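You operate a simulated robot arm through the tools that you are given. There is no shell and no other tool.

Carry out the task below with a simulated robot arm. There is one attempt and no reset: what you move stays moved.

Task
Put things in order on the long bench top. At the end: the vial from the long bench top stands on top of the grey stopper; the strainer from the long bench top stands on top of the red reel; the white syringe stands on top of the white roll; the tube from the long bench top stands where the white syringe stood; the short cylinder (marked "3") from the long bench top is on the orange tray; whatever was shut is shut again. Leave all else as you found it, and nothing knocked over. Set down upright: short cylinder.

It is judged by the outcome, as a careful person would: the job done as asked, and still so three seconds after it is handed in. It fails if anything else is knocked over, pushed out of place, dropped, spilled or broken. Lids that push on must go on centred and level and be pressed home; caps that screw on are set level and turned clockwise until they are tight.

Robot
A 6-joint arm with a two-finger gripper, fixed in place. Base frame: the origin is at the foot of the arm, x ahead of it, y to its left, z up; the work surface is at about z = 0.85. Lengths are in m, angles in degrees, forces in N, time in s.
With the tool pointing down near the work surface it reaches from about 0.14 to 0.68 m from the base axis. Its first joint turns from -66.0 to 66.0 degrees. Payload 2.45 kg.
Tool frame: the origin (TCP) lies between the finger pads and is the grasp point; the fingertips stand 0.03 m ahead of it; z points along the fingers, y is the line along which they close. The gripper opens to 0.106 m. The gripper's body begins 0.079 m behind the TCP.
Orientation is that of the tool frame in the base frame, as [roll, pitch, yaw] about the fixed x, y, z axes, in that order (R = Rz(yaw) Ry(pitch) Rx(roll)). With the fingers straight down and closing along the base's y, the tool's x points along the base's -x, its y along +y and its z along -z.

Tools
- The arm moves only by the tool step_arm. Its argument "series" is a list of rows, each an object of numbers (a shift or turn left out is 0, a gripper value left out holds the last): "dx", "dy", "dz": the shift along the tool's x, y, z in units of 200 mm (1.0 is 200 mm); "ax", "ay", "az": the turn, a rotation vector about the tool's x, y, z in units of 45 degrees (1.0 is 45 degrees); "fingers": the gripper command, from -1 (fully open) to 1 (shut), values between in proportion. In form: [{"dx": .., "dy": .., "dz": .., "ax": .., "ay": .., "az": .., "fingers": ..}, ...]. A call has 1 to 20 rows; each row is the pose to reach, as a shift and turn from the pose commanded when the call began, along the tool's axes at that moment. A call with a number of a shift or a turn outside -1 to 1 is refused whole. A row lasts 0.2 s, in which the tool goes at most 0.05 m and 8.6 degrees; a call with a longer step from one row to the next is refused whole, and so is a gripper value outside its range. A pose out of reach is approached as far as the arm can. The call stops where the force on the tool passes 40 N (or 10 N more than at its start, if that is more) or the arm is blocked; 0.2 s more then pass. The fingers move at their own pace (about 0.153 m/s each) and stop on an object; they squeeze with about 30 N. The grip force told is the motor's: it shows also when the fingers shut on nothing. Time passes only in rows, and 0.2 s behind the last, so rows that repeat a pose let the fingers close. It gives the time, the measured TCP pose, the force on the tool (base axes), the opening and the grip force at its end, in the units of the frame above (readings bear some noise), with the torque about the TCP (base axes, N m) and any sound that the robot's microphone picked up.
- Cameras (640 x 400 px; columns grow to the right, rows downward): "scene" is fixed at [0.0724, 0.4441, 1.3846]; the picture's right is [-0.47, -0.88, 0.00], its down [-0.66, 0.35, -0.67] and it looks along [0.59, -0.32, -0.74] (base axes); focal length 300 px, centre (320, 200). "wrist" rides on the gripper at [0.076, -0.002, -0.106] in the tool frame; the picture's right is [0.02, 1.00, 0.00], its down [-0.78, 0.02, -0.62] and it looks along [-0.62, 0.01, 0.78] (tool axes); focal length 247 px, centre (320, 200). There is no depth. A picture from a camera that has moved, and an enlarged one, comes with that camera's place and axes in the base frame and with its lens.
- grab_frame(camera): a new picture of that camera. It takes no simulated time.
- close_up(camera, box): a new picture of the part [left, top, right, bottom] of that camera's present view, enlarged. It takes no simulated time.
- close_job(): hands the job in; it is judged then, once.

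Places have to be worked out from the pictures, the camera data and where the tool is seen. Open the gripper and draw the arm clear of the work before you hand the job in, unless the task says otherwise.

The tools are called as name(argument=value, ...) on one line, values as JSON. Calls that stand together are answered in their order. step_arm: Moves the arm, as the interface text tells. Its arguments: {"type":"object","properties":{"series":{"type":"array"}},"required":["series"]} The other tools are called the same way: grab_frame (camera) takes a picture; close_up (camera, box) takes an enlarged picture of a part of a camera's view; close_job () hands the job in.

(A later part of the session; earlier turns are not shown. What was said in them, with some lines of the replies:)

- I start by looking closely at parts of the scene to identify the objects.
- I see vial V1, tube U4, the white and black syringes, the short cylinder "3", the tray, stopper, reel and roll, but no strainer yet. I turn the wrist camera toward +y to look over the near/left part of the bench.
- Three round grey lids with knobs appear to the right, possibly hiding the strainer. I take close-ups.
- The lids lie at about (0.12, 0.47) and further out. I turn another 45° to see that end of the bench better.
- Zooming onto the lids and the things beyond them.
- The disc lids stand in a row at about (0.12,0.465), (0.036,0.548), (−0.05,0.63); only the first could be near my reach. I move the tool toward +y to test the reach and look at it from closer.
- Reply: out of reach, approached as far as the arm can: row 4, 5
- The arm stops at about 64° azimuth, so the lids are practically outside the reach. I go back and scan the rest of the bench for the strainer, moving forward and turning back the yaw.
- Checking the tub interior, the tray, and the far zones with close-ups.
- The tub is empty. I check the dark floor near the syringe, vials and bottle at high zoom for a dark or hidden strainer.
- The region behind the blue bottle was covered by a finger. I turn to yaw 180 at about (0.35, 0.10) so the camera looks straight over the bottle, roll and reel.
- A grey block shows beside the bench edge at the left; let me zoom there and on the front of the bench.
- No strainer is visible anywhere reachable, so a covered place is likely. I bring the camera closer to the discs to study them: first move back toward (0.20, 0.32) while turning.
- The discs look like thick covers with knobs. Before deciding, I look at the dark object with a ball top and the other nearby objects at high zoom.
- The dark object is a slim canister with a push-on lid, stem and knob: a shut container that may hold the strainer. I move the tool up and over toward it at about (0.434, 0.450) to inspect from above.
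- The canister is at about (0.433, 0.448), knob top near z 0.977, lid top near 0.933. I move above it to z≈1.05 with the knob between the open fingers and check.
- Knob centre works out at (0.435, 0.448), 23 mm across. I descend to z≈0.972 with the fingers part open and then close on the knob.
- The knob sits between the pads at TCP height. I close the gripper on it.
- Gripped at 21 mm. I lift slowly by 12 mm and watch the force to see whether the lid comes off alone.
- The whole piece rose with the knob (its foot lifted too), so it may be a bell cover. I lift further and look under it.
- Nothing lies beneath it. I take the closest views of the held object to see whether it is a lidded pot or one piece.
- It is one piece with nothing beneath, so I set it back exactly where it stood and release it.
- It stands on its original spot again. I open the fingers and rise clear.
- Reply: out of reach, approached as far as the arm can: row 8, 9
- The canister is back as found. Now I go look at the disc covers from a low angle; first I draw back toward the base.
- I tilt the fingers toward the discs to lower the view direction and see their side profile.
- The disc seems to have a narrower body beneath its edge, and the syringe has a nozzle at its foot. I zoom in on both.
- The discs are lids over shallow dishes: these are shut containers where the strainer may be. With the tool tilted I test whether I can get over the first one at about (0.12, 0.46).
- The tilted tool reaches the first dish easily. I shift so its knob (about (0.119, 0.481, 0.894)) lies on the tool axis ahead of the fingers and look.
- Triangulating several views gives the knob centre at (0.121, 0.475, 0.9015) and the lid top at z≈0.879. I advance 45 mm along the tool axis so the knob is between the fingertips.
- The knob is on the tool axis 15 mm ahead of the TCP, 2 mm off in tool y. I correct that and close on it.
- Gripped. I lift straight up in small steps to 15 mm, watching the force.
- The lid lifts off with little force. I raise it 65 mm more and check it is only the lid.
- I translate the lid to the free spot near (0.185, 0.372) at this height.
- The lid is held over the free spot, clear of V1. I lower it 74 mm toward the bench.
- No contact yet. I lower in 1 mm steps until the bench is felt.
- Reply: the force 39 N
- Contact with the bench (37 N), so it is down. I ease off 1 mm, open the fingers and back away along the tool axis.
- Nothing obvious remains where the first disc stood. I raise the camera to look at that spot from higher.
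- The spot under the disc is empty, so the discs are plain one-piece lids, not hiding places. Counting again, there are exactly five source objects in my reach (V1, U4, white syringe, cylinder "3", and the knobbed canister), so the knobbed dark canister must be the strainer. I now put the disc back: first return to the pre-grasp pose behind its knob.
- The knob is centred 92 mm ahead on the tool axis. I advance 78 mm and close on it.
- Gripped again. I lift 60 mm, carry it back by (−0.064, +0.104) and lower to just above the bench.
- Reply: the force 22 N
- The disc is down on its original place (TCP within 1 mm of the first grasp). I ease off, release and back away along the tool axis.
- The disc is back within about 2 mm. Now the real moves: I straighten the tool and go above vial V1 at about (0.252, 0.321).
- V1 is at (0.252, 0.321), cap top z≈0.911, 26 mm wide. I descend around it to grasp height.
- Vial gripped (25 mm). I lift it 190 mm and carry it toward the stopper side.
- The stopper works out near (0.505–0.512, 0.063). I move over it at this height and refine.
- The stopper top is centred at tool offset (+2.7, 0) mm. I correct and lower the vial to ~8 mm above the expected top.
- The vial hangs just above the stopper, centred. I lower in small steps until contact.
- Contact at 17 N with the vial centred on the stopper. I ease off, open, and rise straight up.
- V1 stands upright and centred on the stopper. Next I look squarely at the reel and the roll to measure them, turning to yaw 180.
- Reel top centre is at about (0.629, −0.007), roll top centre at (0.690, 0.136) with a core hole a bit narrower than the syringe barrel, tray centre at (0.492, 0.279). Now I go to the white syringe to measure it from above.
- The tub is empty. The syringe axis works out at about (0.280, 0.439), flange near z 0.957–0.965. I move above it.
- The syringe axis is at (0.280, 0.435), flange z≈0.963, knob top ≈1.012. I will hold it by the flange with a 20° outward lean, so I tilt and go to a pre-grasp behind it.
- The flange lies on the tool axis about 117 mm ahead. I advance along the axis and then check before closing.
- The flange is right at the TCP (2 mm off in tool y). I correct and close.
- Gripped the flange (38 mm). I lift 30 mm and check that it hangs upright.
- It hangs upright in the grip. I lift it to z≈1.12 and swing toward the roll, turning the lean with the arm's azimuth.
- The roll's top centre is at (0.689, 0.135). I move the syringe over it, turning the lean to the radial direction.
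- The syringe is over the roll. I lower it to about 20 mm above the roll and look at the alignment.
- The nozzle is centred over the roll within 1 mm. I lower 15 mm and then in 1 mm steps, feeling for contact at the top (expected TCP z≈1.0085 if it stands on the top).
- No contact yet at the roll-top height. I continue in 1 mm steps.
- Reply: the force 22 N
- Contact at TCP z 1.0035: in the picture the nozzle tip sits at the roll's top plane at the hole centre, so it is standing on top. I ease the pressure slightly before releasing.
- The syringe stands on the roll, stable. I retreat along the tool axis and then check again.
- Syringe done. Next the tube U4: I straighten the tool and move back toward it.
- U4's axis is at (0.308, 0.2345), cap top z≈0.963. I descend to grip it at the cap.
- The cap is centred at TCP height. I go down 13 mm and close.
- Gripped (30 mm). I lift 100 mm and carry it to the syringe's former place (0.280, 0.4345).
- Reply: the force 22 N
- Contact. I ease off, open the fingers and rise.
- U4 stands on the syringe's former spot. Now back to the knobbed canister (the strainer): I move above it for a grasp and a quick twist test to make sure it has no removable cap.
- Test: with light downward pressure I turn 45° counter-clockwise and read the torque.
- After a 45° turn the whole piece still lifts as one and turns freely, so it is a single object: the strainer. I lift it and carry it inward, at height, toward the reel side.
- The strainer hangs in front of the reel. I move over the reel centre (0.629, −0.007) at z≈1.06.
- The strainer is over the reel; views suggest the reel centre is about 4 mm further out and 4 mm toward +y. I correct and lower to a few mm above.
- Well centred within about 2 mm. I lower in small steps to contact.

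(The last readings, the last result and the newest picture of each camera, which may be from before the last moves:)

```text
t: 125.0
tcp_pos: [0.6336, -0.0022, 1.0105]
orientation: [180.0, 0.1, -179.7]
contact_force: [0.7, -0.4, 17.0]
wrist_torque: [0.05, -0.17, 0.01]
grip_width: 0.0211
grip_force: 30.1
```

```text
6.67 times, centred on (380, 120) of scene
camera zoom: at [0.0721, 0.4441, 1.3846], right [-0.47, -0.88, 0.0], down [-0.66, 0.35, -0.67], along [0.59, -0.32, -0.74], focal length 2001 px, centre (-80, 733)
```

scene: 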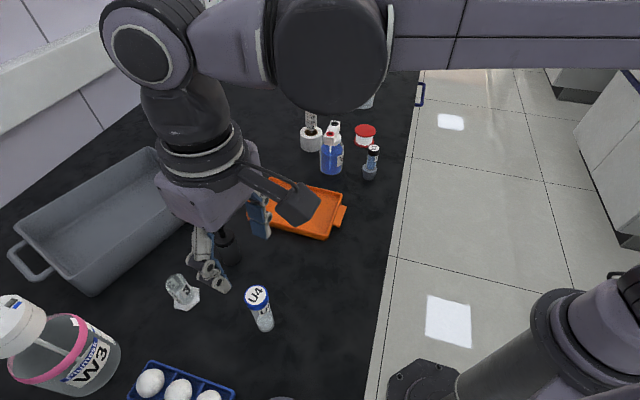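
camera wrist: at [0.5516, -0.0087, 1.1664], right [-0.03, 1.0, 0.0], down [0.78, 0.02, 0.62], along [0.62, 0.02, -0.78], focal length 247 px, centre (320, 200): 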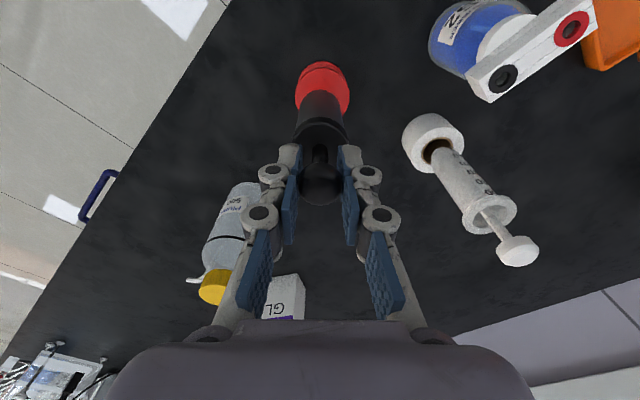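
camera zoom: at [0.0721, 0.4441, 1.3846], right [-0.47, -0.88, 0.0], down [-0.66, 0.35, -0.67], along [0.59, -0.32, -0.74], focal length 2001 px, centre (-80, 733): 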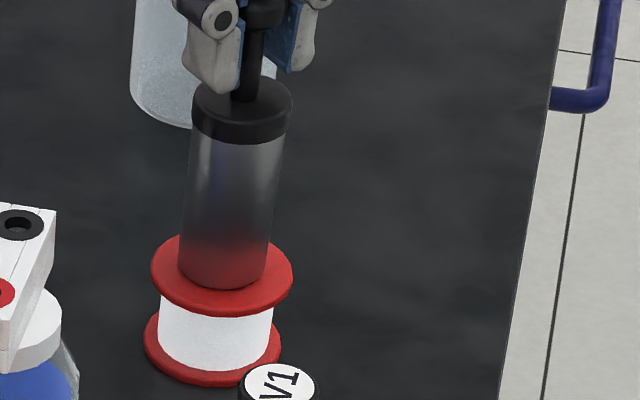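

It stands centred on the reel (17 N contact). I ease off, release and rise.

step_arm(series=[{"dz": -0.003}, {"dz": -0.003, "fingers": 0.5}, {"dz": -0.003, "fingers": 0.3}, {"dz": -0.003, "fingers": 0.0}, {"dz": -0.003, "fingers": -0.13}, {"dz": -0.08, "fingers": -0.13}, {"dx": 0.03, "dz": -0.2, "fingers": -0.13}, {"dx": 0.15, "dz": -0.32, "fingers": -0.13}, {"dx": 0.35, "dz": -0.42, "fingers": -0.13}, {"dx": 0.5, "dz": -0.45, "fingers": -0.13}, {"dx": 0.5, "dz": -0.45, "fingers": -0.13}])

close_up(camera="scene", box=[290, 70, 430, 190])

grab_frame(camera="wrist")

```text
t: 127.4
tcp_pos: [0.5333, -0.0042, 1.1014]
orientation: [-180.0, 0.1, -179.8]
contact_force: [-0.7, 0.2, -0.7]
wrist_torque: [-0.02, 0.02, 0.0]
grip_width: 0.0598
grip_force: 0.1
```

```text
3.33 times, centred on (360, 130) of scene
camera zoom: at [0.0724, 0.4441, 1.3846], right [-0.47, -0.88, 0.0], down [-0.66, 0.35, -0.67], along [0.59, -0.32, -0.74], focal length 1001 px, centre (187, 433)
```

zoom: 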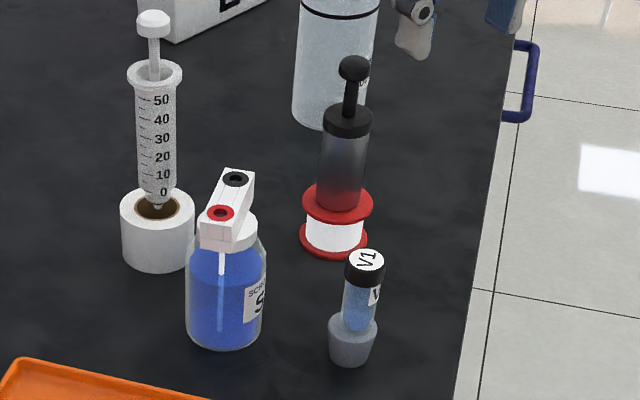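

```text
taken
camera wrist: at [0.4552, -0.0061, 1.2078], right [-0.03, 1.0, 0.0], down [0.78, 0.02, 0.62], along [0.62, 0.02, -0.78], focal length 247 px, centre (320, 200)
```

wrist: 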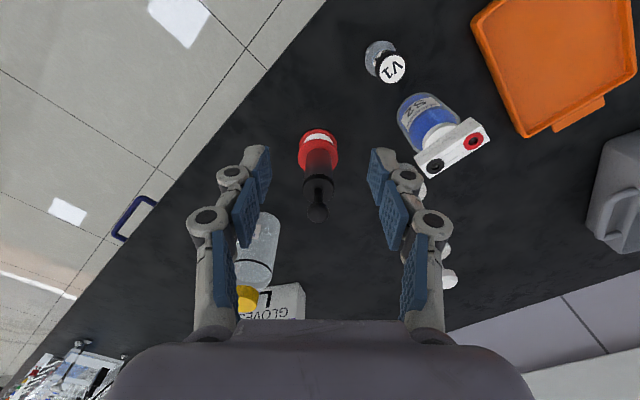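

The strainer stands on the reel. I look at it closely now that it is well lit.

close_up(camera="scene", box=[365, 82, 415, 140])

close_up(camera="wrist", box=[280, 120, 360, 230])

```text
6.90 times, centred on (390, 111) of scene
camera zoom: at [0.0724, 0.4441, 1.3846], right [-0.47, -0.88, 0.0], down [-0.66, 0.35, -0.67], along [0.59, -0.32, -0.74], focal length 2070 px, centre (-163, 814)
```

zoom: 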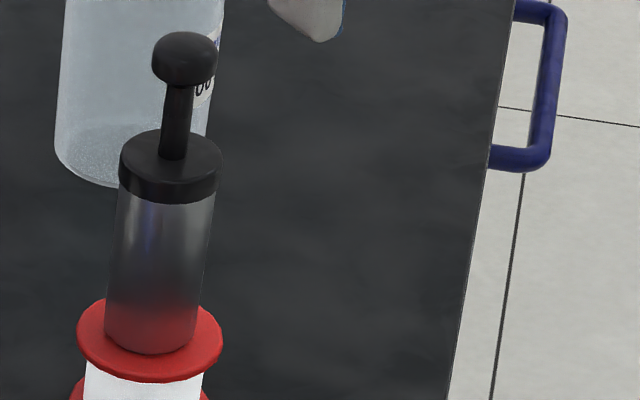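

```text
3.64 times, centred on (320, 175) of wrist
camera zoom: at [0.4552, -0.0061, 1.2078], right [-0.03, 1.0, 0.0], down [0.78, 0.02, 0.62], along [0.62, 0.02, -0.78], focal length 898 px, centre (320, 291)
```

zoom: 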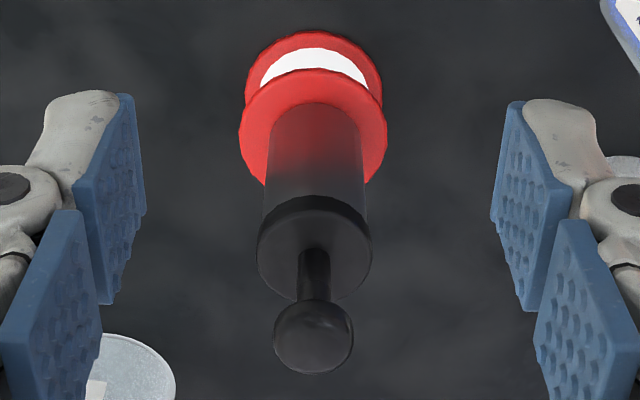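

Next the short cylinder "3". I swing back, passing over the tray at height.

step_arm(series=[{"dx": 0.15, "dy": 0.05, "dz": -0.05, "az": -0.1}, {"dx": 0.3, "dy": 0.2, "dz": -0.1, "az": -0.25}, {"dx": 0.4, "dy": 0.36, "dz": -0.1, "az": -0.4}, {"dx": 0.5, "dy": 0.52, "dz": -0.1, "az": -0.55}, {"dx": 0.57, "dy": 0.68, "dz": -0.1, "az": -0.7}, {"dx": 0.63, "dy": 0.85, "dz": -0.1, "az": -0.85}, {"dx": 0.665, "dy": 1.0, "dz": -0.1, "az": -1.0}, {"dx": 0.665, "dy": 1.0, "dz": -0.1, "az": -1.0}])

```text
t: 129.2
tcp_pos: [0.3989, 0.1959, 1.1212]
orientation: [-180.0, 0.2, -134.6]
contact_force: [-0.5, 0.4, 0.0]
wrist_torque: [0.03, -0.01, -0.01]
grip_width: 0.0602
grip_force: 0.2
```

step_arm(series=[{"dx": -0.13, "dy": 0.17, "az": -0.1}, {"dx": -0.25, "dy": 0.34, "az": -0.2}, {"dx": -0.37, "dy": 0.5, "az": -0.3}, {"dx": -0.49, "dy": 0.67, "az": -0.4}, {"dx": -0.61, "dy": 0.83, "az": -0.5}, {"dx": -0.7317, "dy": 0.9955, "az": -0.55}, {"dx": -0.7317, "dy": 0.9955, "az": -0.55}])

grab_frame(camera="wrist")

close_up(camera="wrist", box=[260, 80, 420, 200])

```text
t: 130.8
tcp_pos: [0.3623, 0.4382, 1.1204]
orientation: [-180.0, 0.1, -109.9]
contact_force: [0.3, 0.5, 0.5]
wrist_torque: [-0.01, -0.04, -0.02]
grip_width: 0.0597
grip_force: 0.2
```

```text
taken
camera wrist: at [0.3353, 0.3649, 1.2268], right [-0.95, 0.32, 0.0], down [0.25, 0.74, 0.62], along [0.2, 0.59, -0.78], focal length 247 px, centre (320, 200)
```

wrist: 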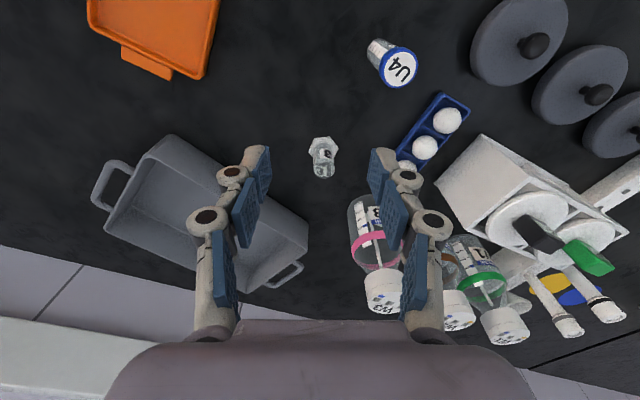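

```text
3.33 times, centred on (340, 140) of wrist
camera zoom: at [0.3353, 0.3649, 1.2268], right [-0.95, 0.32, 0.0], down [0.25, 0.74, 0.62], along [0.2, 0.59, -0.78], focal length 823 px, centre (253, 400)
```

zoom: 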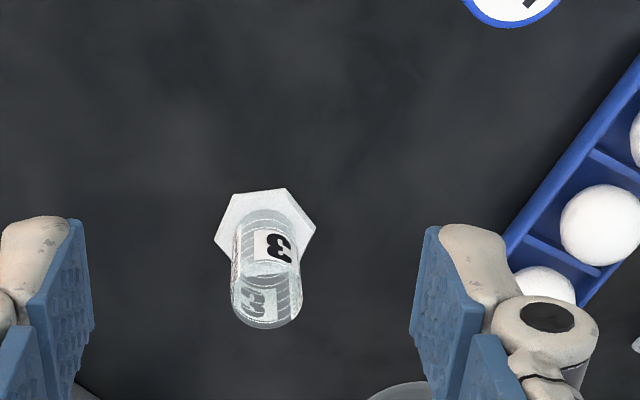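

The cylinder stands at about (0.395, 0.547), top z≈0.919. I lean the tool 12° outward and go to a pre-grasp behind it.

step_arm(series=[{"dx": -0.11, "dy": 0.008, "dz": 0.13, "ay": -0.067}, {"dx": -0.22, "dy": 0.017, "dz": 0.26, "ay": -0.134}, {"dx": -0.33, "dy": 0.025, "dz": 0.39, "ay": -0.2}, {"dx": -0.4475, "dy": 0.034, "dz": 0.525, "ay": -0.267}, {"dx": -0.4475, "dy": 0.034, "dz": 0.525, "ay": -0.267}])

grab_frame(camera="wrist")

close_up(camera="wrist", box=[240, 60, 400, 180])

```text
t: 132.0
tcp_pos: [0.3857, 0.5263, 1.0164]
orientation: [-180.0, 12.1, -109.9]
contact_force: [0.6, 0.1, 0.5]
wrist_torque: [0.01, 0.03, -0.01]
grip_width: 0.0599
grip_force: 0.0
```

```text
taken
camera wrist: at [0.3539, 0.4345, 1.1034], right [-0.95, 0.32, -0.01], down [0.2, 0.6, 0.77], along [0.25, 0.73, -0.64], focal length 247 px, centre (320, 200)
```

wrist: 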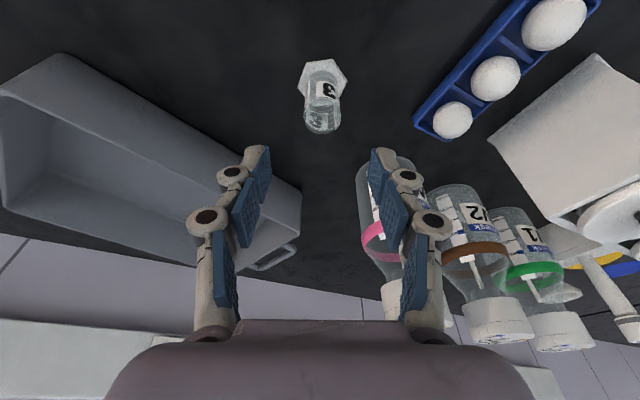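

```text
3.33 times, centred on (320, 120) of wrist
camera zoom: at [0.3539, 0.4345, 1.1034], right [-0.95, 0.32, -0.01], down [0.2, 0.6, 0.77], along [0.25, 0.73, -0.64], focal length 823 px, centre (320, 467)
```

zoom: 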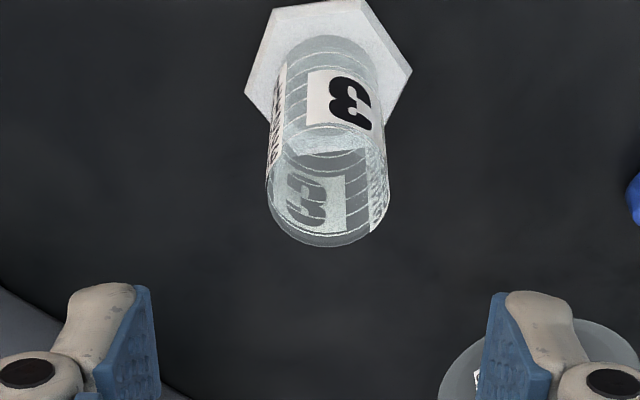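

The cylinder is on the tool axis. I advance 120 mm along it and check.

step_arm(series=[{"dx": 0.005, "dy": 0.002, "dz": 0.13}, {"dx": 0.01, "dy": 0.002, "dz": 0.26}, {"dx": 0.015, "dy": 0.002, "dz": 0.39}, {"dx": 0.02, "dy": 0.002, "dz": 0.5}, {"dx": 0.02, "dy": 0.002, "dz": 0.57}, {"dx": 0.02, "dy": 0.002, "dz": 0.6}, {"dx": 0.02, "dy": 0.002, "dz": 0.6}])

grab_frame(camera="wrist")

close_up(camera="scene", box=[120, 240, 280, 340])

```text
t: 133.6
tcp_pos: [0.393, 0.5447, 0.8969]
orientation: [-180.0, 12.1, -109.9]
contact_force: [0.2, 0.4, -0.4]
wrist_torque: [0.0, 0.0, 0.01]
grip_width: 0.06
grip_force: 0.0
```

```text
taken
camera wrist: at [0.3597, 0.4533, 0.9846], right [-0.95, 0.32, -0.01], down [0.2, 0.6, 0.77], along [0.25, 0.73, -0.64], focal length 247 px, centre (320, 200)
```

wrist: 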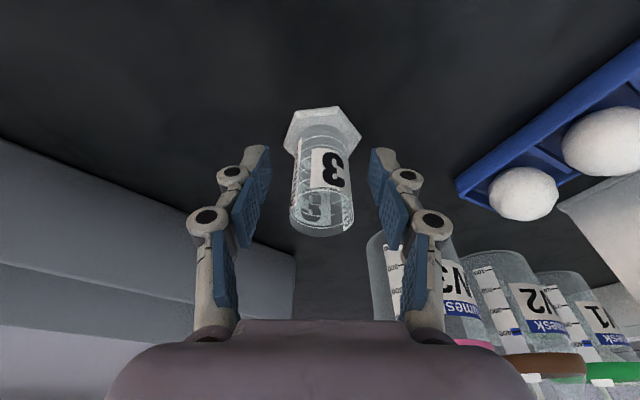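

```text
4.00 times, centred on (200, 290) of scene
camera zoom: at [0.0724, 0.4441, 1.3846], right [-0.47, -0.88, 0.0], down [-0.66, 0.35, -0.67], along [0.59, -0.32, -0.74], focal length 1201 px, centre (800, -160)
```

zoom: 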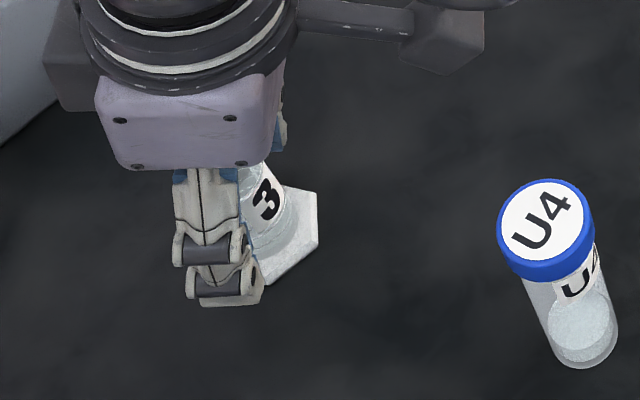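

The cylinder's body is between the pads. I close on it.

step_arm(series=[{"dx": 0.012}, {"dx": 0.012, "fingers": 0.2}, {"dx": 0.012, "fingers": 0.6}, {"dx": 0.012, "fingers": 1}, {"dx": 0.012, "fingers": 1}])

```text
t: 134.8
tcp_pos: [0.392, 0.5426, 0.8969]
orientation: [179.9, 12.1, -109.9]
contact_force: [0.2, -0.7, 1.8]
wrist_torque: [0.01, 0.0, -0.01]
grip_width: 0.0278
grip_force: 30.5
```

Gripped (28 mm). I lift it 120 mm and carry it over the tray centre.

step_arm(series=[{"dx": -0.02, "dz": -0.1}, {"dx": -0.06, "dz": -0.28}, {"dx": -0.1, "dz": -0.46}, {"dx": -0.128, "dz": -0.6015}, {"dx": 0.02, "dy": -0.13, "dz": -0.633}, {"dx": 0.17, "dy": -0.26, "dz": -0.665}, {"dx": 0.32, "dy": -0.39, "dz": -0.697}, {"dx": 0.47, "dy": -0.53, "dz": -0.728}, {"dx": 0.62, "dy": -0.66, "dz": -0.76}, {"dx": 0.77, "dy": -0.79, "dz": -0.79}, {"dx": 0.916, "dy": -0.921, "dz": -0.8235}, {"dx": 0.916, "dy": -0.921, "dz": -0.8235}])

grab_frame(camera="scene")

grab_frame(camera="wrist")

```text
t: 137.4
tcp_pos: [0.4901, 0.2814, 1.02]
orientation: [-180.0, 12.2, -109.9]
contact_force: [-0.1, -0.5, -0.3]
wrist_torque: [0.0, -0.01, -0.02]
grip_width: 0.0277
grip_force: 30.4
```

```text
taken
```

scene: 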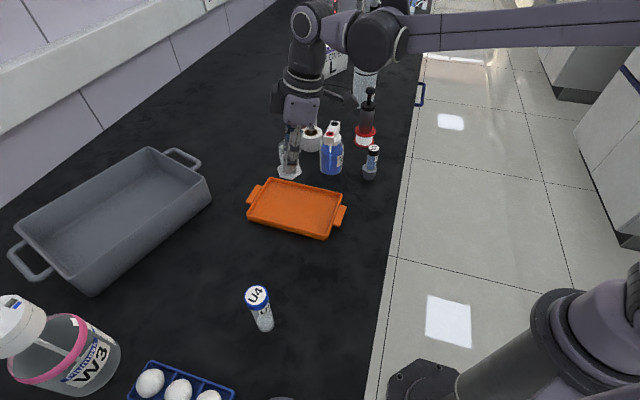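

```text
taken
camera wrist: at [0.4572, 0.1891, 1.108], right [-0.95, 0.32, 0.0], down [0.2, 0.6, 0.77], along [0.25, 0.73, -0.64], focal length 247 px, centre (320, 200)
```

wrist: 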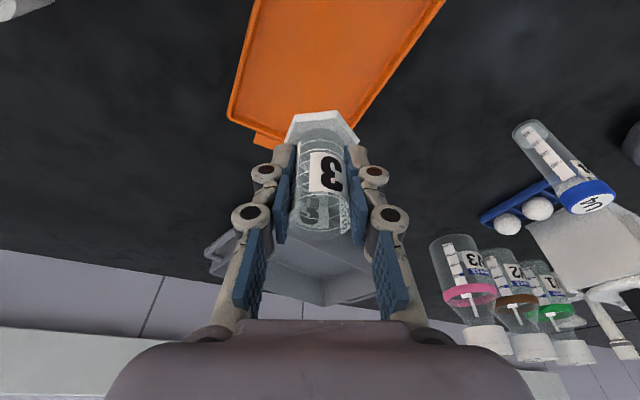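

The cylinder is above the tray centre. I lower it 105 mm and then in small steps.

step_arm(series=[{"dx": 0.03, "dz": 0.14}, {"dx": 0.06, "dz": 0.28}, {"dx": 0.085, "dz": 0.4}, {"dx": 0.1, "dz": 0.47}, {"dx": 0.109, "dz": 0.5135}, {"dx": 0.109, "dz": 0.5135}])

close_up(camera="scene", box=[230, 130, 390, 240])

```text
t: 138.8
tcp_pos: [0.492, 0.2815, 0.9153]
orientation: [180.0, 12.1, -109.8]
contact_force: [-0.8, 0.4, 0.0]
wrist_torque: [-0.01, 0.04, 0.0]
grip_width: 0.028
grip_force: 30.7
```

```text
3.64 times, centred on (310, 185) of scene
camera zoom: at [0.0724, 0.4441, 1.3846], right [-0.47, -0.88, 0.0], down [-0.66, 0.35, -0.67], along [0.59, -0.32, -0.74], focal length 1092 px, centre (356, 254)
```

zoom: 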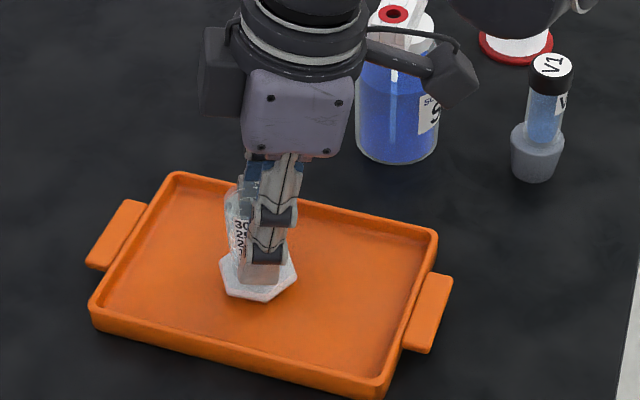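

step_arm(series=[{"dx": 0.003, "dz": 0.0147}, {"dx": 0.006, "dz": 0.0293}, {"dx": 0.0083, "dz": 0.0391}, {"dx": 0.0083, "dz": 0.0391}])

step_arm(series=[{"dx": 0.001, "dz": 0.0049}, {"dx": 0.002, "dz": 0.0098}, {"dx": 0.003, "dz": 0.0147}, {"dx": 0.003, "dz": 0.0147}])

```text
t: 139.8
tcp_pos: [0.4921, 0.2816, 0.9068]
orientation: [-179.9, 12.2, -109.9]
contact_force: [0.4, -0.6, 3.0]
wrist_torque: [-0.01, -0.03, -0.01]
grip_width: 0.0282
grip_force: 30.0
```

```text
t: 140.8
tcp_pos: [0.491, 0.2817, 0.9031]
orientation: [-179.9, 12.2, -109.8]
contact_force: [1.3, 3.4, 23.4]
wrist_torque: [0.26, -0.13, -0.01]
grip_width: 0.0278
grip_force: 30.1
```

Contact. I ease up to reduce the pressure before release.

step_arm(series=[{"dx": -0.0008, "dz": -0.0039}, {"dx": -0.0008, "dz": -0.0039}])

close_up(camera="scene", box=[270, 160, 330, 215])

```text
t: 141.4
tcp_pos: [0.4909, 0.2802, 0.9041]
orientation: [180.0, 12.0, -109.9]
contact_force: [0.4, 2.3, 3.3]
wrist_torque: [0.09, -0.04, 0.02]
grip_width: 0.028
grip_force: 29.8
```

```text
7.27 times, centred on (300, 188) of scene
camera zoom: at [0.0723, 0.4441, 1.3846], right [-0.47, -0.88, 0.0], down [-0.66, 0.35, -0.67], along [0.59, -0.32, -0.74], focal length 2183 px, centre (466, 291)
```

zoom: 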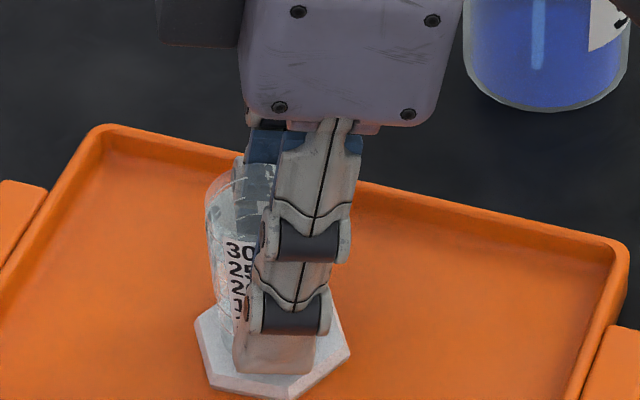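

The base is flat on the tray floor with light pressure. I open the fingers and withdraw along the tool axis.

step_arm(series=[{"fingers": 0.4}, {"fingers": 0.2}, {"fingers": 0.0}, {"fingers": -0.2}, {"fingers": -0.2}, {"dz": -0.1, "fingers": -0.2}, {"dz": -0.25, "fingers": -0.2}, {"dz": -0.45, "fingers": -0.2}, {"dz": -0.65, "fingers": -0.2}, {"dz": -0.85, "fingers": -0.2}, {"dz": -0.85, "fingers": -0.2}])

close_up(camera="scene", box=[230, 130, 390, 240])

grab_frame(camera="wrist")

```text
t: 143.8
tcp_pos: [0.4785, 0.2469, 1.071]
orientation: [-180.0, 12.1, -109.9]
contact_force: [0.3, 0.3, -0.1]
wrist_torque: [0.02, 0.01, 0.03]
grip_width: 0.0637
grip_force: 0.0
```

```text
3.64 times, centred on (310, 185) of scene
camera zoom: at [0.0724, 0.4441, 1.3846], right [-0.47, -0.88, 0.0], down [-0.66, 0.35, -0.67], along [0.59, -0.32, -0.74], focal length 1092 px, centre (356, 254)
```

zoom: 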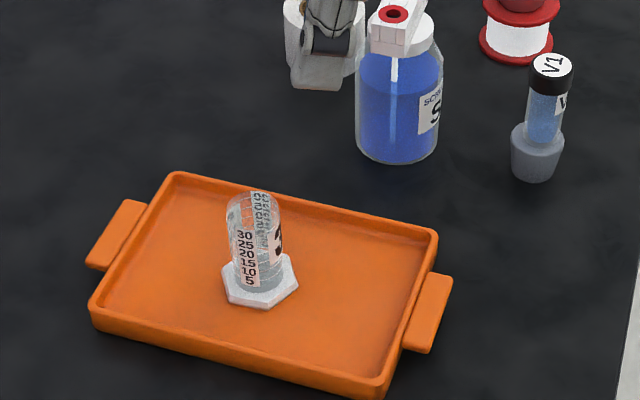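

```text
taken
camera wrist: at [0.4461, 0.1544, 1.1589], right [-0.95, 0.32, -0.01], down [0.2, 0.6, 0.77], along [0.25, 0.73, -0.64], focal length 247 px, centre (320, 200)
```

wrist: 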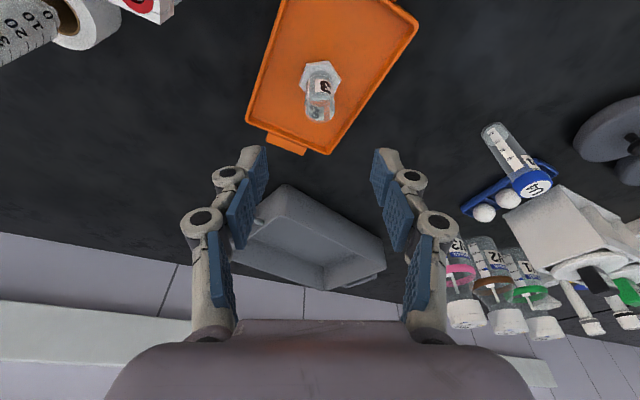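

The cylinder stands upright in the tray. I open fully and draw the arm back and up, straightening the tool.

step_arm(series=[{"dx": 0.02, "dz": -0.2, "fingers": -0.2}, {"dx": 0.04, "dy": 0.1, "dz": -0.38, "ay": 0.05, "fingers": -0.2}, {"dx": 0.08, "dy": 0.3, "dz": -0.46, "ay": 0.1, "fingers": -0.6}, {"dx": 0.13, "dy": 0.52, "dz": -0.52, "ay": 0.17, "fingers": -1}, {"dx": 0.18, "dy": 0.74, "dz": -0.56, "ay": 0.22, "fingers": -1}, {"dx": 0.23, "dy": 0.94, "dz": -0.56, "ay": 0.267, "fingers": -1}, {"dx": 0.23, "dy": 0.94, "dz": -0.56, "ay": 0.267, "fingers": -1}])

grab_frame(camera="scene")

grab_frame(camera="wrist")

```text
t: 145.4
tcp_pos: [0.2773, 0.246, 1.1723]
orientation: [-180.0, 0.0, -109.9]
contact_force: [0.2, 0.8, -0.4]
wrist_torque: [0.0, 0.01, 0.0]
grip_width: 0.1062
grip_force: 0.0
```

```text
taken
```

scene: 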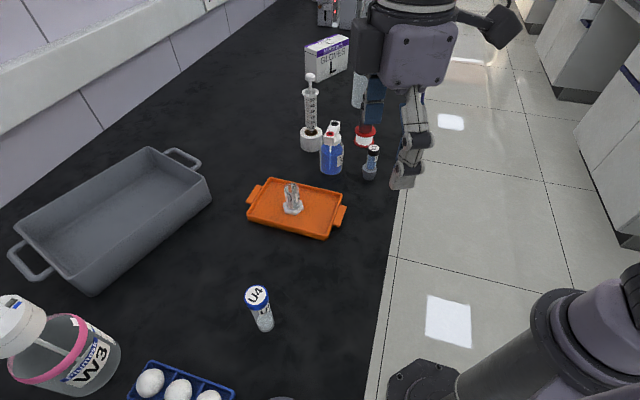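

```text
taken
camera wrist: at [0.2522, 0.1728, 1.279], right [-0.95, 0.32, 0.0], down [0.25, 0.74, 0.62], along [0.2, 0.59, -0.78], focal length 247 px, centre (320, 200)
```

wrist: 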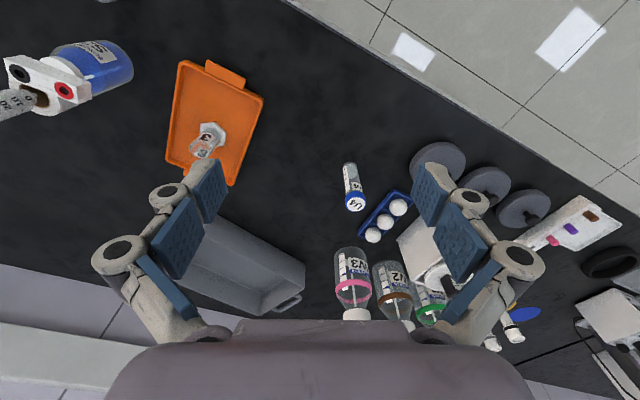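

All placed things look right. I check the disc position once more and zoom on the far black ring for completeness.

close_up(camera="scene", box=[200, 325, 360, 400])

close_up(camera="wrist", box=[520, 180, 640, 400])

close_up(camera="wrist", box=[380, 110, 640, 330])

close_up(camera="scene", box=[240, 50, 440, 250])

```text
4.00 times, centred on (280, 362) of scene
camera zoom: at [0.0724, 0.4441, 1.3846], right [-0.47, -0.88, 0.0], down [-0.66, 0.35, -0.67], along [0.59, -0.32, -0.74], focal length 1201 px, centre (480, -450)
```

zoom: 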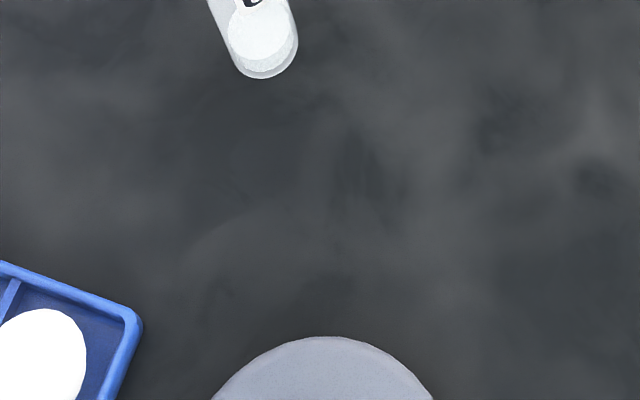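

```text
1.82 times, centred on (580, 290) of wrist
camera zoom: at [0.2522, 0.1728, 1.279], right [-0.95, 0.32, 0.0], down [0.25, 0.74, 0.62], along [0.2, 0.59, -0.78], focal length 449 px, centre (-153, 36)
```

zoom: 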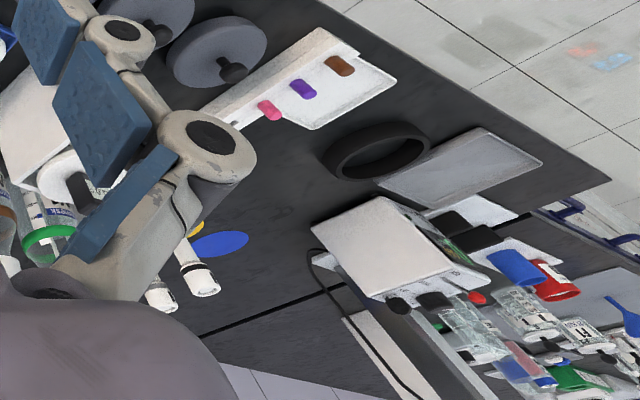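

```text
1.82 times, centred on (510, 220) of wrist
camera zoom: at [0.2522, 0.1728, 1.279], right [-0.95, 0.32, 0.0], down [0.25, 0.74, 0.62], along [0.2, 0.59, -0.78], focal length 449 px, centre (-26, 164)
```

zoom: 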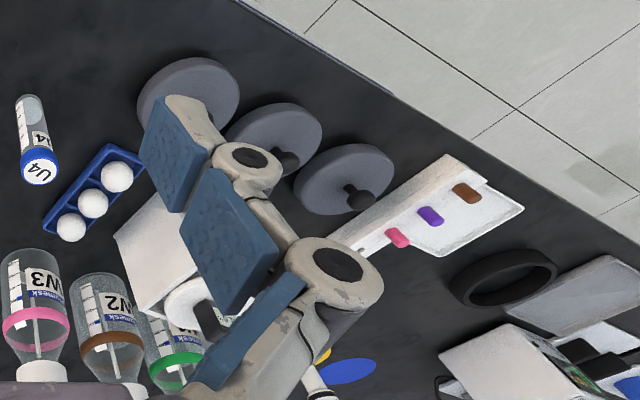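

```text
2.00 times, centred on (340, 150) of scene
camera zoom: at [0.0724, 0.4441, 1.3846], right [-0.47, -0.88, 0.0], down [-0.66, 0.35, -0.67], along [0.59, -0.32, -0.74], focal length 600 px, centre (280, 300)
```

zoom: 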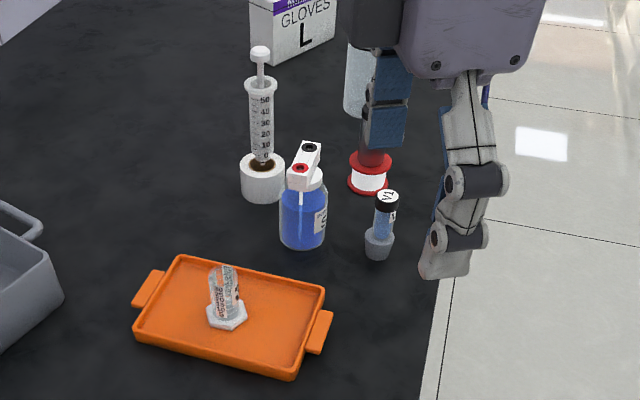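

The five moves look right, but before handing in I want certainty that the strainer isn't under the other two disc covers. I test whether I can reach them with a sideways lean; first I move near and turn the yaw.

step_arm(series=[{"dx": -0.03, "dy": 0.08, "dz": 0.03, "az": -0.17, "fingers": -0.13}, {"dx": -0.07, "dy": 0.16, "dz": 0.06, "az": -0.34, "fingers": -0.13}, {"dx": -0.11, "dy": 0.25, "dz": 0.1, "az": -0.51, "fingers": -0.13}, {"dx": -0.15, "dy": 0.33, "dz": 0.13, "az": -0.68, "fingers": -0.13}, {"dx": -0.19, "dy": 0.41, "dz": 0.17, "az": -0.85, "fingers": -0.13}, {"dx": -0.216, "dy": 0.488, "dz": 0.2, "az": -1.0, "fingers": -0.13}, {"dx": -0.216, "dy": 0.488, "dz": 0.2, "az": -1.0, "fingers": -0.13}])

step_arm(series=[{"az": -0.17}, {"az": -0.34}, {"az": -0.51}, {"az": -0.67}, {"az": -0.67}])

```text
t: 147.0
tcp_pos: [0.202, 0.3206, 1.1293]
orientation: [-179.9, 0.0, -64.8]
contact_force: [0.7, 0.2, 0.1]
wrist_torque: [-0.03, 0.01, -0.03]
grip_width: 0.0599
grip_force: 0.1
```

```text
t: 148.2
tcp_pos: [0.2026, 0.3215, 1.1312]
orientation: [-179.9, 0.0, -34.8]
contact_force: [-0.4, -0.3, 0.7]
wrist_torque: [-0.01, 0.0, -0.01]
grip_width: 0.06
grip_force: 0.0
```

step_arm(series=[{"ay": -0.17}, {"ay": -0.34}, {"ay": -0.51}, {"ay": -0.68}, {"ay": -0.85}, {"ay": -1.0}, {"ay": -1.0}])

grab_frame(camera="wrist")

```text
t: 149.8
tcp_pos: [0.2021, 0.3211, 1.1305]
orientation: [-179.9, 45.1, -34.6]
contact_force: [0.7, -0.2, -0.8]
wrist_torque: [-0.01, 0.0, 0.0]
grip_width: 0.0598
grip_force: 0.1
```

```text
taken
camera wrist: at [0.3083, 0.2481, 1.1517], right [-0.56, -0.83, -0.02], down [-0.1, 0.05, 0.99], along [-0.82, 0.56, -0.11], focal length 247 px, centre (320, 200)
```

wrist: 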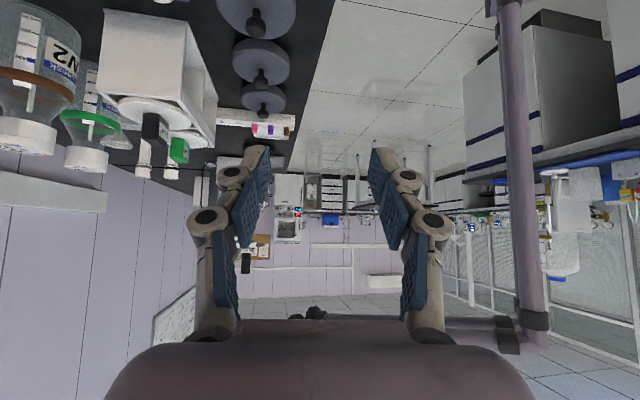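

The lean works. I advance toward the second disc in two stages.

step_arm(series=[{"dx": -0.015, "dy": -0.057, "dz": 0.152}, {"dx": -0.031, "dy": -0.114, "dz": 0.304}, {"dx": -0.046, "dy": -0.171, "dz": 0.456}, {"dx": -0.061, "dy": -0.228, "dz": 0.608}, {"dx": -0.077, "dy": -0.285, "dz": 0.76}, {"dx": -0.092, "dy": -0.342, "dz": 0.912}, {"dx": -0.092, "dy": -0.342, "dz": 0.912}])

grab_frame(camera="wrist")

grab_frame(camera="scene")

```text
t: 151.4
tcp_pos: [0.1229, 0.4587, 1.013]
orientation: [-180.0, 45.0, -34.8]
contact_force: [-0.1, -0.4, -0.5]
wrist_torque: [-0.07, -0.01, -0.02]
grip_width: 0.06
grip_force: 0.1
```

```text
taken
camera wrist: at [0.2287, 0.3854, 1.0356], right [-0.56, -0.83, -0.02], down [-0.1, 0.05, 0.99], along [-0.82, 0.56, -0.12], focal length 247 px, centre (320, 200)
```

wrist: 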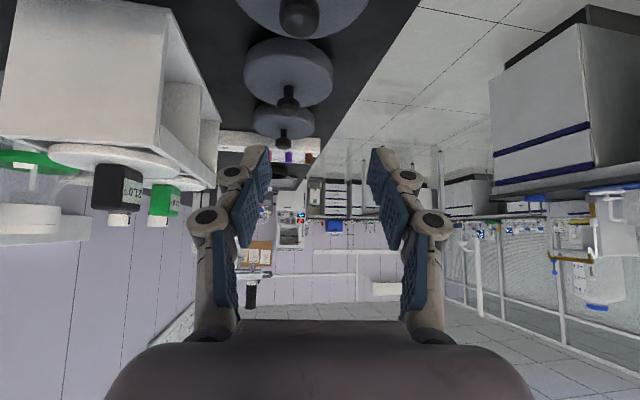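

```text
taken
```

scene: 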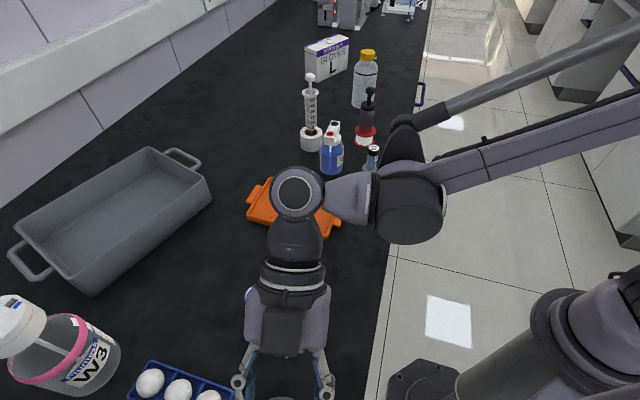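

close_up(camera="wrist", box=[220, 20, 360, 160])

```text
2.86 times, centred on (290, 90) of wrist
camera zoom: at [0.2287, 0.3854, 1.0356], right [-0.56, -0.83, -0.02], down [-0.1, 0.05, 0.99], along [-0.82, 0.56, -0.12], focal length 706 px, centre (406, 514)
```

zoom: 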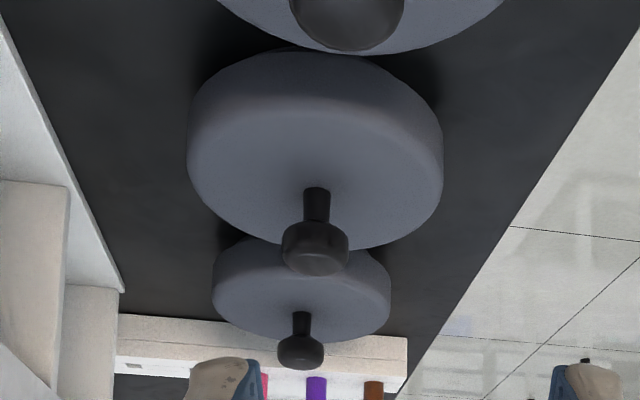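

Knob 2 is at about (0.035, 0.563). I move to 75 mm short of it along the tool axis.

step_arm(series=[{"dx": -0.02, "dy": -0.09, "dz": 0.1}, {"dx": -0.04, "dy": -0.14, "dz": 0.22}, {"dx": -0.055, "dy": -0.18, "dz": 0.35}, {"dx": -0.0705, "dy": -0.18, "dz": 0.4845}, {"dx": -0.0705, "dy": -0.18, "dz": 0.4845}])

close_up(camera="wrist", box=[220, 60, 420, 200])

```text
t: 152.6
tcp_pos: [0.0861, 0.5292, 0.9552]
orientation: [-179.9, 45.1, -34.7]
contact_force: [-0.5, 0.4, -0.1]
wrist_torque: [0.03, -0.01, 0.04]
grip_width: 0.06
grip_force: 0.0
out of reach, approached as far as the arm can: row 4, 5
```

```text
2.86 times, centred on (320, 130) of wrist
camera zoom: at [0.1921, 0.4573, 0.9758], right [-0.56, -0.83, -0.02], down [-0.1, 0.05, 0.99], along [-0.82, 0.56, -0.11], focal length 706 px, centre (320, 400)
```

zoom: 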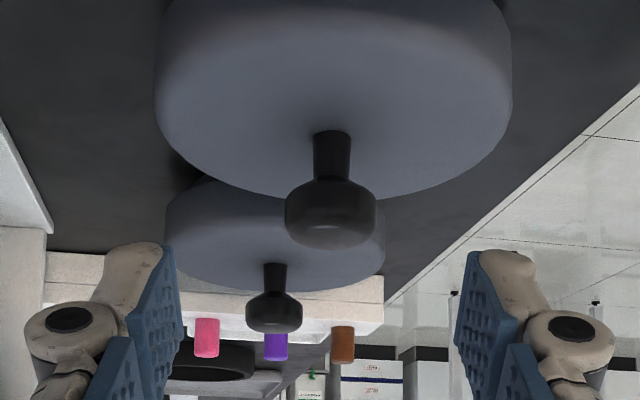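

The second disc is already at the limit of what the arm can do and the third is well beyond, so they cannot be part of the job; they stay untouched. I back off and return the arm toward its starting pose.

step_arm(series=[{"dz": -0.15}, {"dz": -0.35}, {"dx": 0.01, "dy": 0.05, "dz": -0.55}, {"dx": 0.03, "dy": 0.12, "dz": -0.72}, {"dx": 0.05, "dy": 0.2, "dz": -0.9}, {"dx": 0.05, "dy": 0.28, "dz": -1.0}, {"dx": 0.05, "dy": 0.28, "dz": -1.0}])

step_arm(series=[{"dx": 0.02, "dy": 0.06, "dz": -0.1, "ay": 0.15}, {"dx": 0.04, "dy": 0.12, "dz": -0.2, "ay": 0.3}, {"dx": 0.06, "dy": 0.18, "dz": -0.3, "ay": 0.45}, {"dx": 0.08, "dy": 0.24, "dz": -0.37, "ay": 0.6}, {"dx": 0.08, "dy": 0.24, "dz": -0.37, "ay": 0.75}, {"dx": 0.08, "dy": 0.24, "dz": -0.37, "ay": 0.9}, {"dx": 0.08, "dy": 0.24, "dz": -0.37, "ay": 1.0}, {"dx": 0.08, "dy": 0.24, "dz": -0.37, "ay": 1.0}])

grab_frame(camera="scene")

grab_frame(camera="wrist")

```text
t: 154.2
tcp_pos: [0.174, 0.3995, 1.0899]
orientation: [-179.9, 45.0, -34.8]
contact_force: [0.0, -0.5, -0.7]
wrist_torque: [-0.01, 0.04, 0.03]
grip_width: 0.0598
grip_force: 0.1
```

```text
t: 156.0
tcp_pos: [0.199, 0.3244, 1.1309]
orientation: [-179.9, -0.2, -34.9]
contact_force: [0.1, 0.0, 0.1]
wrist_torque: [0.0, 0.0, 0.0]
grip_width: 0.06
grip_force: 0.0
```

```text
taken
```

scene: 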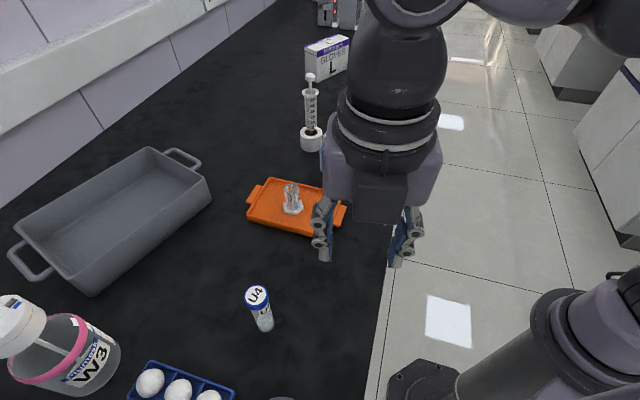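

```text
taken
camera wrist: at [0.2621, 0.2819, 1.2377], right [-0.55, -0.83, 0.0], down [-0.65, 0.43, 0.62], along [-0.52, 0.34, -0.78], focal length 247 px, centre (320, 200)
```

wrist: 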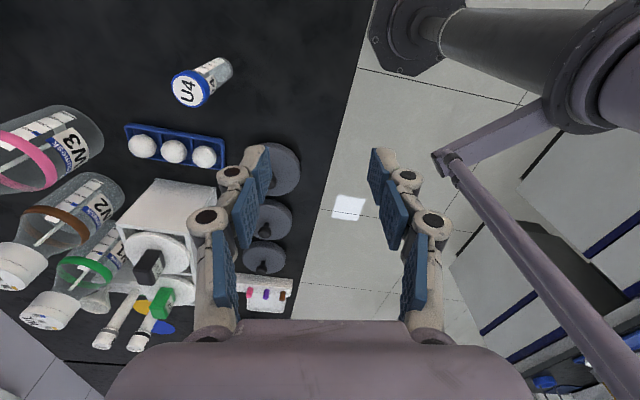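

The arm is clear of everything. I raise it a little more, open the gripper fully and take a final look at all placed items.

step_arm(series=[{"dx": 0.1, "dz": -0.1, "az": 0.15, "fingers": -1}, {"dx": 0.2, "dy": 0.1, "dz": -0.2, "az": 0.3, "fingers": -1}, {"dx": 0.3, "dy": 0.2, "dz": -0.27, "az": 0.45, "fingers": -1}, {"dx": 0.4, "dy": 0.3, "dz": -0.27, "az": 0.6, "fingers": -1}, {"dx": 0.4, "dy": 0.4, "dz": -0.27, "az": 0.75, "fingers": -1}, {"dx": 0.4, "dy": 0.45, "dz": -0.27, "az": 0.9, "fingers": -1}, {"dx": 0.4, "dy": 0.45, "dz": -0.27, "az": 1.0, "fingers": -1}, {"dx": 0.4, "dy": 0.45, "dz": -0.27, "az": 1.0, "fingers": -1}])

grab_frame(camera="scene")

close_up(camera="scene", box=[290, 60, 430, 190])

close_up(camera="scene", box=[210, 170, 390, 340])

```text
t: 157.8
tcp_pos: [0.214, 0.2038, 1.1831]
orientation: [-179.9, 0.0, -79.9]
contact_force: [-0.6, -1.3, -0.4]
wrist_torque: [0.01, -0.02, -0.02]
grip_width: 0.1061
grip_force: 0.0
```

```text
taken
```

scene: 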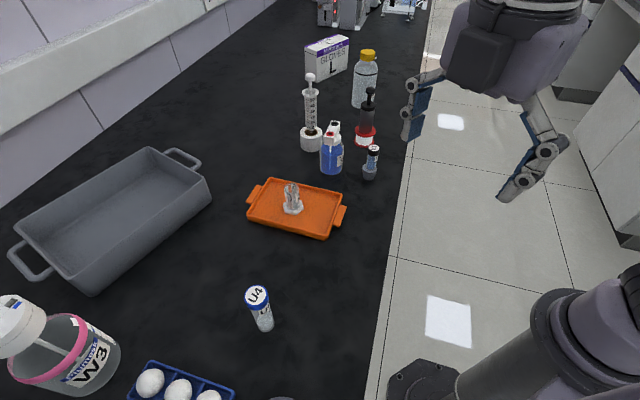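

```text
3.08 times, centred on (360, 125) of scene
camera zoom: at [0.0724, 0.4441, 1.3846], right [-0.47, -0.88, 0.0], down [-0.66, 0.35, -0.67], along [0.59, -0.32, -0.74], focal length 924 px, centre (197, 431)
```

zoom: 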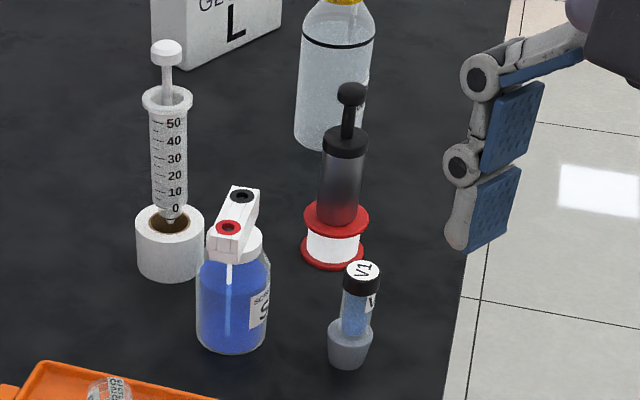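

```text
2.35 times, centred on (300, 255) of scene
camera zoom: at [0.0724, 0.4441, 1.3846], right [-0.47, -0.88, 0.0], down [-0.66, 0.35, -0.67], along [0.59, -0.32, -0.74], focal length 706 px, centre (367, 71)
```

zoom: 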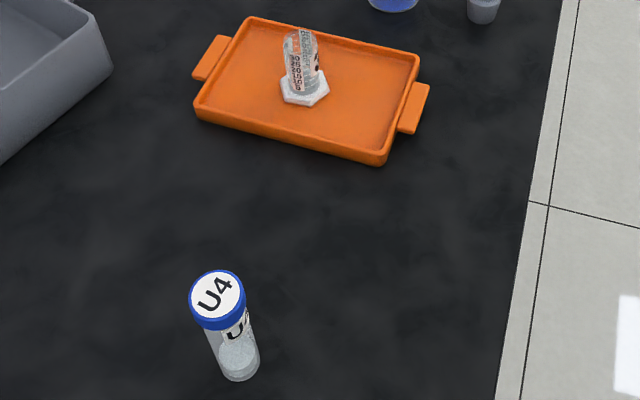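

Everything stands as asked: the vial is on the stopper, the strainer on the reel and the syringe on the roll. The tube is where the syringe stood, the cylinder is upright in the tray, and the disc is back in place. The gripper is open and clear of the work, so I hand the job in.

close_job()

```text
The job is handed in.
```

I finished all five moves and handed the job in. Two things are less certain than the rest: which object was the strainer, and a disc I moved and put back. In the last pictures everything was upright, and the arm was open and clear.

| Item | Where it ended up |
|---|---|
| Vial (V1) | Standing on the grey stopper, about 3 mm off centre |
| Strainer | Standing on the red reel, centred |
| White syringe | Standing on the white roll; its tip rests at the roll's top level over the core hole and did not drop in |
| Tube (U4) | Standing where the white syringe stood, to within about 2 mm |
| Short cylinder ("3") | Upright in the orange tray |

- **Strainer identity:** nothing on the bench was clearly a strainer. I moved the metal cylinder with the black collar and knob, because it was the only object in reach that nothing else in your list accounted for. I first checked that nothing was under it and that it did not come apart when pulled or turned about 45°. If the strainer was something else, that goal is wrong and the cylinder should go back to about (0.435, 0.448).
- **Disc moved and put back:** while looking for the strainer I lifted the nearest of the three grey knobbed discs. It had nothing under it, and I put it back about 2 mm from where it was. I did not touch the other two: the second is at the limit of the arm's reach and the third looked well beyond it.
- **Shut things:** I opened nothing, so nothing needed shutting again.
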